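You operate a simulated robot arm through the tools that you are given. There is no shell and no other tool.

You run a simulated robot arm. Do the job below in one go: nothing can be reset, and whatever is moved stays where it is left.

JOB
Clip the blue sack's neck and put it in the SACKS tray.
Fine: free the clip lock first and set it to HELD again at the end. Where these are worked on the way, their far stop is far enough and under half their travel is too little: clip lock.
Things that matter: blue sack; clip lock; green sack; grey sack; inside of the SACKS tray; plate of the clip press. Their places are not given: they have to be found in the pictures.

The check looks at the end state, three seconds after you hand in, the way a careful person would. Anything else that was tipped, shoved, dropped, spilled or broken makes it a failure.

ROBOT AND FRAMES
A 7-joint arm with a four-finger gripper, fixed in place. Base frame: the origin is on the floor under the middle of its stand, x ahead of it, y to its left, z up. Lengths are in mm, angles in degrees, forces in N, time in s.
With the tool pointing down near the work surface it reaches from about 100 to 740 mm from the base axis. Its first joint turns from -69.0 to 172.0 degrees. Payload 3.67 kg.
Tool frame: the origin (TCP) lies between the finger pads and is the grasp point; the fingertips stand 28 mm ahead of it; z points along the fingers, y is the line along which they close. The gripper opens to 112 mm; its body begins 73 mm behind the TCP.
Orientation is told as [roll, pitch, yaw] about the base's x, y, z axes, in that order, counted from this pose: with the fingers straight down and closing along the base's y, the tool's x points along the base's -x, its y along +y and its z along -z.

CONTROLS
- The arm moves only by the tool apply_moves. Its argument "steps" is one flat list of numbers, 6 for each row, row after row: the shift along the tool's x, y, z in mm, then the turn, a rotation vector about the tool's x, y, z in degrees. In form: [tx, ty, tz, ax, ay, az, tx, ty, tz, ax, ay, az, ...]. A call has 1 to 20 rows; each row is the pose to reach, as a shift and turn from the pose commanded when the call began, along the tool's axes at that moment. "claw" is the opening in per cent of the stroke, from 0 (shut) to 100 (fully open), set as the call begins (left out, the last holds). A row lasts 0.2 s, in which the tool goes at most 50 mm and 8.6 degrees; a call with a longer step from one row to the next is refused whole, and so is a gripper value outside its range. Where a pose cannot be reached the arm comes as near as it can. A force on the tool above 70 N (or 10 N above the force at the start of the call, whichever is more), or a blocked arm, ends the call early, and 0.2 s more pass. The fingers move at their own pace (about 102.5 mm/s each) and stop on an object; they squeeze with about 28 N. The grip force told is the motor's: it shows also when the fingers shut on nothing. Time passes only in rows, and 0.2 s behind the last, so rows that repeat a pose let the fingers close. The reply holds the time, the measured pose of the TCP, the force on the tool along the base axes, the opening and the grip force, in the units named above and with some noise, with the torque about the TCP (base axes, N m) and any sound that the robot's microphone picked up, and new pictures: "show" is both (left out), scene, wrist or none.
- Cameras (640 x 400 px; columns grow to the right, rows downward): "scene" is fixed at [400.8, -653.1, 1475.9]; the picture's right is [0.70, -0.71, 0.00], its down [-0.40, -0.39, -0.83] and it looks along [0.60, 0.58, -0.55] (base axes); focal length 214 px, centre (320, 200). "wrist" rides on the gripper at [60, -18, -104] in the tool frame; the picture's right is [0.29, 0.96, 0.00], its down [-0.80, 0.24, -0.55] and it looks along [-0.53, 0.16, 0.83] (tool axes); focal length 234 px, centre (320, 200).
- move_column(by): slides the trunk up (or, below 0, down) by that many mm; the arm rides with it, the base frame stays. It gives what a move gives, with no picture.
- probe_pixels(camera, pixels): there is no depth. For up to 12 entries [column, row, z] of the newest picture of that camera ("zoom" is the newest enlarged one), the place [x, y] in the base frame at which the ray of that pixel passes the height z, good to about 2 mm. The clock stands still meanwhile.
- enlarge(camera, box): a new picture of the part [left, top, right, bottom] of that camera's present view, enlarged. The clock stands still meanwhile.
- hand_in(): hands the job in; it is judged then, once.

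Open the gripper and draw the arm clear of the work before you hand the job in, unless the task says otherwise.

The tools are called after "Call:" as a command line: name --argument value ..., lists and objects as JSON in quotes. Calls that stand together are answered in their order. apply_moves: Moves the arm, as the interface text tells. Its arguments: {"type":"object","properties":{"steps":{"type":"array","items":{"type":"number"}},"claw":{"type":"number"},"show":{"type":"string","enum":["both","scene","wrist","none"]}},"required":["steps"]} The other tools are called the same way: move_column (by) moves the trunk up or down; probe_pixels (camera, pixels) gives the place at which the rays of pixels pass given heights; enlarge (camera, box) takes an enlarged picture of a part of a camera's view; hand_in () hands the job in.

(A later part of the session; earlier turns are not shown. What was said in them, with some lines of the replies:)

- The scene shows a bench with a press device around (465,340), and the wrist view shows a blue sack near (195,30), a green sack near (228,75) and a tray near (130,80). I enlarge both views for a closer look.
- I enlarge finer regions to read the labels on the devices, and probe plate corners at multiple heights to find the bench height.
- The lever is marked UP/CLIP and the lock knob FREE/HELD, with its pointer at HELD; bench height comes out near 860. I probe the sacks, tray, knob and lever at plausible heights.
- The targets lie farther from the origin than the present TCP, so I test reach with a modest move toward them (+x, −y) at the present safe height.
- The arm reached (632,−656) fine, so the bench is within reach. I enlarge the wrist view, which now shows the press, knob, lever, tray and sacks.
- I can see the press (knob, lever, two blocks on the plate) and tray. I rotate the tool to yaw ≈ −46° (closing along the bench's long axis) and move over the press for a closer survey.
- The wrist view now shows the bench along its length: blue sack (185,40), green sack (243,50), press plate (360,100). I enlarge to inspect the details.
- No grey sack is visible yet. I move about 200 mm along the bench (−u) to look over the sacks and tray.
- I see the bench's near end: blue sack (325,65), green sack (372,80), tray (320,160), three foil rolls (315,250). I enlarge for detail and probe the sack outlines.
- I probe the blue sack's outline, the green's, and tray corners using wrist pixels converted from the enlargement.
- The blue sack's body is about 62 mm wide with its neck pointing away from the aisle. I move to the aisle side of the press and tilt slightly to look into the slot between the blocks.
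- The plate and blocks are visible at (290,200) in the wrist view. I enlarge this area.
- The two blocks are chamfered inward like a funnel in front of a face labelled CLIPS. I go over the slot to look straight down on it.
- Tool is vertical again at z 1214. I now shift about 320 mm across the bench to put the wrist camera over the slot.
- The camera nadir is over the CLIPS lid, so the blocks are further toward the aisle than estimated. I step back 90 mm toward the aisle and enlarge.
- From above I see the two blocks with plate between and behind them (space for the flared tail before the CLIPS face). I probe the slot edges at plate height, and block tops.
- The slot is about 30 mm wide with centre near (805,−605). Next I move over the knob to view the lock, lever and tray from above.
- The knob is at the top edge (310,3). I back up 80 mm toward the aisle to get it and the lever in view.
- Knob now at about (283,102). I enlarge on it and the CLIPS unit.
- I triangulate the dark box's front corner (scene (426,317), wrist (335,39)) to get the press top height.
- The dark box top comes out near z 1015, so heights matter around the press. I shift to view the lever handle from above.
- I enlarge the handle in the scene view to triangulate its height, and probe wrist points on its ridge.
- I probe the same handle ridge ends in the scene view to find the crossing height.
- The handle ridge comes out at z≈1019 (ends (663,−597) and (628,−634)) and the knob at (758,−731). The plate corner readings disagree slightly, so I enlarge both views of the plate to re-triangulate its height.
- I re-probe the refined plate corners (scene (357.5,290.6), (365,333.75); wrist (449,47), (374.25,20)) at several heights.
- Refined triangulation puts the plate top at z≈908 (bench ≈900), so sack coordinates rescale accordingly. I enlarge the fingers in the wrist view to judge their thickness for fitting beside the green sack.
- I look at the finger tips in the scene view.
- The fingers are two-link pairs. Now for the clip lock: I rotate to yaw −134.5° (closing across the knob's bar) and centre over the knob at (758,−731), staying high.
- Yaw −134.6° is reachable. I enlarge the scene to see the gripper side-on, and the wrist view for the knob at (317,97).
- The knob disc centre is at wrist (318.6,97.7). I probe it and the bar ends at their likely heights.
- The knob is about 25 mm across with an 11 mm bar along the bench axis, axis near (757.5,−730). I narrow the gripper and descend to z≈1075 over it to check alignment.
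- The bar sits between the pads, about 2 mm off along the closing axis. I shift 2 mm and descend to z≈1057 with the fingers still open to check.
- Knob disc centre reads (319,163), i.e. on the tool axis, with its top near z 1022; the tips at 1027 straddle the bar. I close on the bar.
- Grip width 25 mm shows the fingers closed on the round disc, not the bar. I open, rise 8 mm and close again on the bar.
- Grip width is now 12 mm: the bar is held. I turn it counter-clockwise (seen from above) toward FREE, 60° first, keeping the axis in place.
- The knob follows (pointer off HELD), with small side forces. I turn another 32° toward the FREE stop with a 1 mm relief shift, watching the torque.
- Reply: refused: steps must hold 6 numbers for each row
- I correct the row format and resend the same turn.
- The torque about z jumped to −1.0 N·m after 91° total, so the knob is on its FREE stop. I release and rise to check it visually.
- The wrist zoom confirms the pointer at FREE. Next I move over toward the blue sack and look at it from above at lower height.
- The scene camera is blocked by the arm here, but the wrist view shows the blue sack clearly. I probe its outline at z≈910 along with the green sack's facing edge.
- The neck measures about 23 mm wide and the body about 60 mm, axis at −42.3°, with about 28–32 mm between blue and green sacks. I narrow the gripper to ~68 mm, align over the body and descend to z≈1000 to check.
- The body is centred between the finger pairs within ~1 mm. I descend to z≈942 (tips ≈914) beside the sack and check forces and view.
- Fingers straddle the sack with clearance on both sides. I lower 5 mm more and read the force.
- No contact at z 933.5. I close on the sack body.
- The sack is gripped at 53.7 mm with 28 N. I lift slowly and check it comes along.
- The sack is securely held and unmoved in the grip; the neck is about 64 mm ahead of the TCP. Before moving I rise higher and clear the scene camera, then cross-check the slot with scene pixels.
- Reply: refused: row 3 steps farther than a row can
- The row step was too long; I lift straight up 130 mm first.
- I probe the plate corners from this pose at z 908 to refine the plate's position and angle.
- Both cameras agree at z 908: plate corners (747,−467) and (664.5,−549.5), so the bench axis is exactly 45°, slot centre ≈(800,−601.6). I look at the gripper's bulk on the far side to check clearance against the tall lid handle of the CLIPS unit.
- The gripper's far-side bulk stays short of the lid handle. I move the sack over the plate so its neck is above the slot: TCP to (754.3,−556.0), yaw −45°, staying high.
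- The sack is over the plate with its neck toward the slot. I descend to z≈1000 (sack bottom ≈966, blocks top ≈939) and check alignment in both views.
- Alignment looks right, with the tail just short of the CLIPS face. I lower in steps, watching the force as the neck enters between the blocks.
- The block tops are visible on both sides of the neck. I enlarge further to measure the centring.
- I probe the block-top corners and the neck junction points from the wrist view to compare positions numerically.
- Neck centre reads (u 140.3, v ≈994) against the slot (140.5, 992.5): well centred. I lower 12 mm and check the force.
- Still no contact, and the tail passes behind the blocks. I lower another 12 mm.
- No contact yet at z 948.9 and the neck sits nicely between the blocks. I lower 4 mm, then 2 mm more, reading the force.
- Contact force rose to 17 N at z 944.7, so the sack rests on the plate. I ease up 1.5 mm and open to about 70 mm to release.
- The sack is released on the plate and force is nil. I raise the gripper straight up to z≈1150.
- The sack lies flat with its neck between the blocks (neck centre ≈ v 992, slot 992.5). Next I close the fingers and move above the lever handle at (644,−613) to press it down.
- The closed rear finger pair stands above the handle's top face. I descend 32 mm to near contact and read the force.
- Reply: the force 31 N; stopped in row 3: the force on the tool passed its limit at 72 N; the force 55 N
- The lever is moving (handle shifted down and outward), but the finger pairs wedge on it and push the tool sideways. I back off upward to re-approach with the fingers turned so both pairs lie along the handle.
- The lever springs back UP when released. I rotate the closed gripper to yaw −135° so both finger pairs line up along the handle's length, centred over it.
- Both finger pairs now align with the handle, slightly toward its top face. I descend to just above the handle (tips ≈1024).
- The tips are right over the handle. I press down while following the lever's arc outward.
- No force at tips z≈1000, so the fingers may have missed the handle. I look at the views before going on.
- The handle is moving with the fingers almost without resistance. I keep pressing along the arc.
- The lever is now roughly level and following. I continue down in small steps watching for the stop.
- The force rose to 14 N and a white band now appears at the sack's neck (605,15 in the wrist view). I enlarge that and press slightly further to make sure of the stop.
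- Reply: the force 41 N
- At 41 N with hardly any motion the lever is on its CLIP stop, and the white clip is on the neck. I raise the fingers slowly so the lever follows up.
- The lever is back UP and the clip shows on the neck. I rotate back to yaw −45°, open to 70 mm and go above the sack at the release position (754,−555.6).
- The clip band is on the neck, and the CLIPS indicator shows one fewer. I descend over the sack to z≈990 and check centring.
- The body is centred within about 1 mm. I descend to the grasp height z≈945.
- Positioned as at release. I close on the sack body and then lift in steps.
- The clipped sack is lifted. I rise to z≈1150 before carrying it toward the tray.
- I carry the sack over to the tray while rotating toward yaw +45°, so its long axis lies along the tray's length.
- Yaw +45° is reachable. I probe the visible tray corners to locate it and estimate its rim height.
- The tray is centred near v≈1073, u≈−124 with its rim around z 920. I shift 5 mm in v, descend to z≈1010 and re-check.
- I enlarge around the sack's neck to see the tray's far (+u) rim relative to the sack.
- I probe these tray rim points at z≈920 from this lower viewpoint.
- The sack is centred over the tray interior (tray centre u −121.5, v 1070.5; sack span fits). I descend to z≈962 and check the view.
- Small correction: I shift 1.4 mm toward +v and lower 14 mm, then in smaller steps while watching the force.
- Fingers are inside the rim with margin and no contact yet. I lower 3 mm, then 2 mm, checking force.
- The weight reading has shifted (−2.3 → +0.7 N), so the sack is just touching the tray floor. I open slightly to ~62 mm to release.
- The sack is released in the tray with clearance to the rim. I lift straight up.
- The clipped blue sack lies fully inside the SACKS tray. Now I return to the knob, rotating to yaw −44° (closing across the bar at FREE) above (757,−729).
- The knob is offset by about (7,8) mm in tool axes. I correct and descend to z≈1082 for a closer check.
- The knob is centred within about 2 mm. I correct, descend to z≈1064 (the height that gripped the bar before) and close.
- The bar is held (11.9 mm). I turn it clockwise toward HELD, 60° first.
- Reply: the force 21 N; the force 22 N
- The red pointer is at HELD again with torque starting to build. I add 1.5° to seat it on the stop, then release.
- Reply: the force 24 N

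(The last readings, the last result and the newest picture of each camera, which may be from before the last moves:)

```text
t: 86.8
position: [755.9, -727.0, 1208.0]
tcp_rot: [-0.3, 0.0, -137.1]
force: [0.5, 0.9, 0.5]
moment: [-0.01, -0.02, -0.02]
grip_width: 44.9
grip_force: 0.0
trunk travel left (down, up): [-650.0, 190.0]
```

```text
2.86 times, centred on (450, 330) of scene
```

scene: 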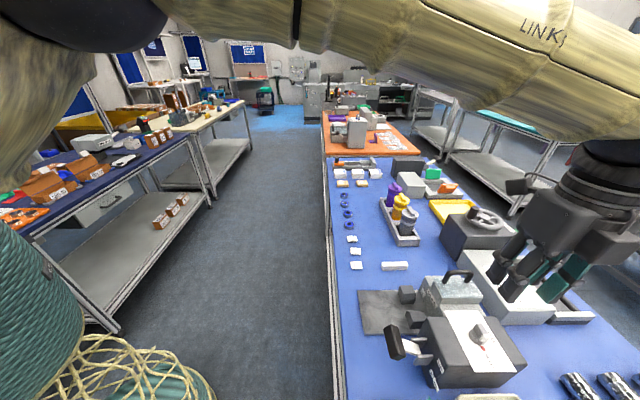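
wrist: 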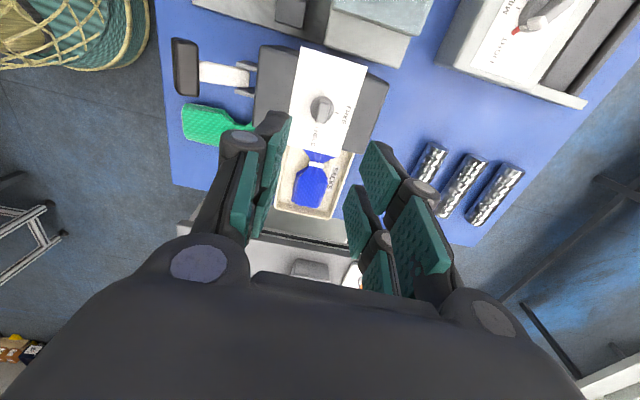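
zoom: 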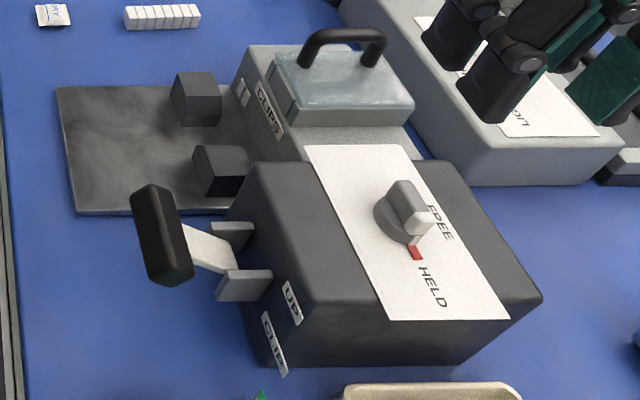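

The knob points at HELD, the lever is UP and the clipped sack is in the tray. I open the gripper fully and withdraw upward and back, clear of the work.

Call:
apply_moves --steps '[0, 0, -40, 0, 0, 0, 0, 0, -80, 0, 0, 0, 0, 0, -120, 0, 0, 0, 0, -45, -120, 0, 0, 0, 0, -90, -120, 0, 0, 0, 0, -135, -120, 0, 0, 0, 0, -180, -120, 0, 0, 0, 0, -225, -120, 0, 0, 0]' --claw 100

Call:
enlarge --camera "wrist" --box '[200, 0, 480, 240]'

Call:
enlarge --camera "scene" --box '[330, 140, 640, 400]'

```text
t: 88.6
position: [599.5, -561.8, 1329.8]
tcp_rot: [-0.1, 0.0, -137.1]
force: [0.4, 1.0, 0.4]
moment: [0.0, -0.05, -0.01]
grip_width: 111.9
grip_force: 0.0
trunk travel left (down, up): [-650.0, 190.0]
```

scene: 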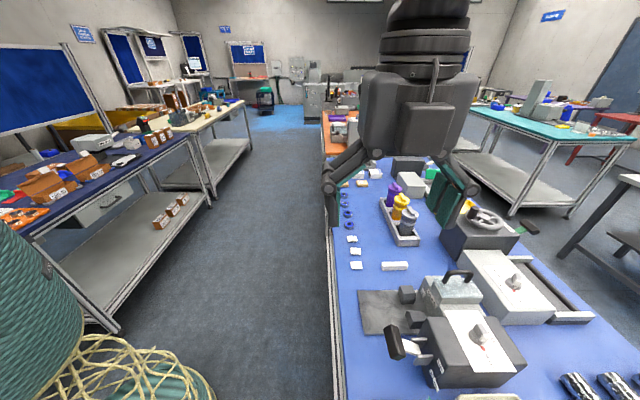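
wrist: 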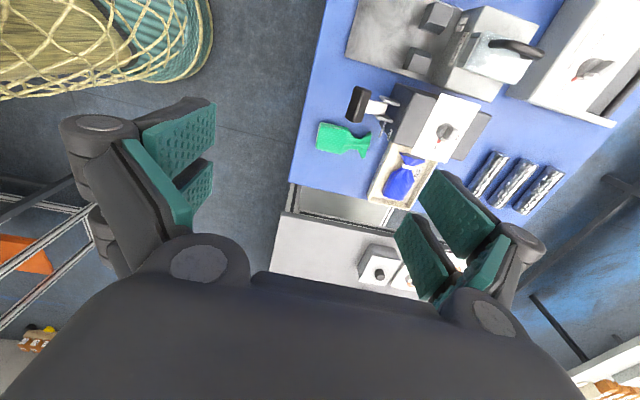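

```text
1.67 times, centred on (340, 120) of wrist
```

zoom: 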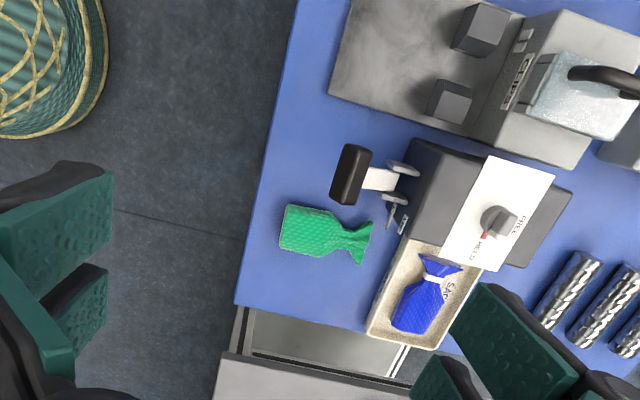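

```text
1.54 times, centred on (485, 270) of scene
```

zoom: 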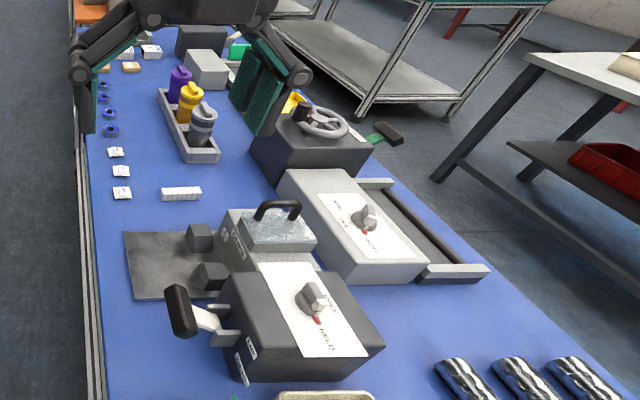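

The final views show the blue sack clipped and inside the tray, the lock at HELD, the lever UP, the green sack in its place and the arm clear with the gripper open. I hand the job in.

Call:
hand_in

```text
The job is handed in.
```

The blue sack's neck is clipped, and the sack is lying fully inside the SACKS tray. I've handed the job in.

- **Clip lock:** I turned it to FREE, about 91° until it hit its stop, before clipping. At the end I turned it back to its HELD stop, and the pointer shows HELD in the last pictures.
- **Clipping:** I laid the neck between the two blocks on the press plate and pushed the lever down to its CLIP stop. A white clip is visible on the neck, and the press shows one clip fewer. The lever sprang back to UP.
- **First try at the lever:** my first push wedged the fingers against the handle and stopped at the 72 N force limit. I backed off, turned the gripper and pressed again with no sign of damage.
- **Other things:** the green sack looks undisturbed. I never found the grey sack in any picture, so I can't confirm where it is. I saw nothing else moved or knocked.

The gripper is open and the arm is drawn clear of the bench.
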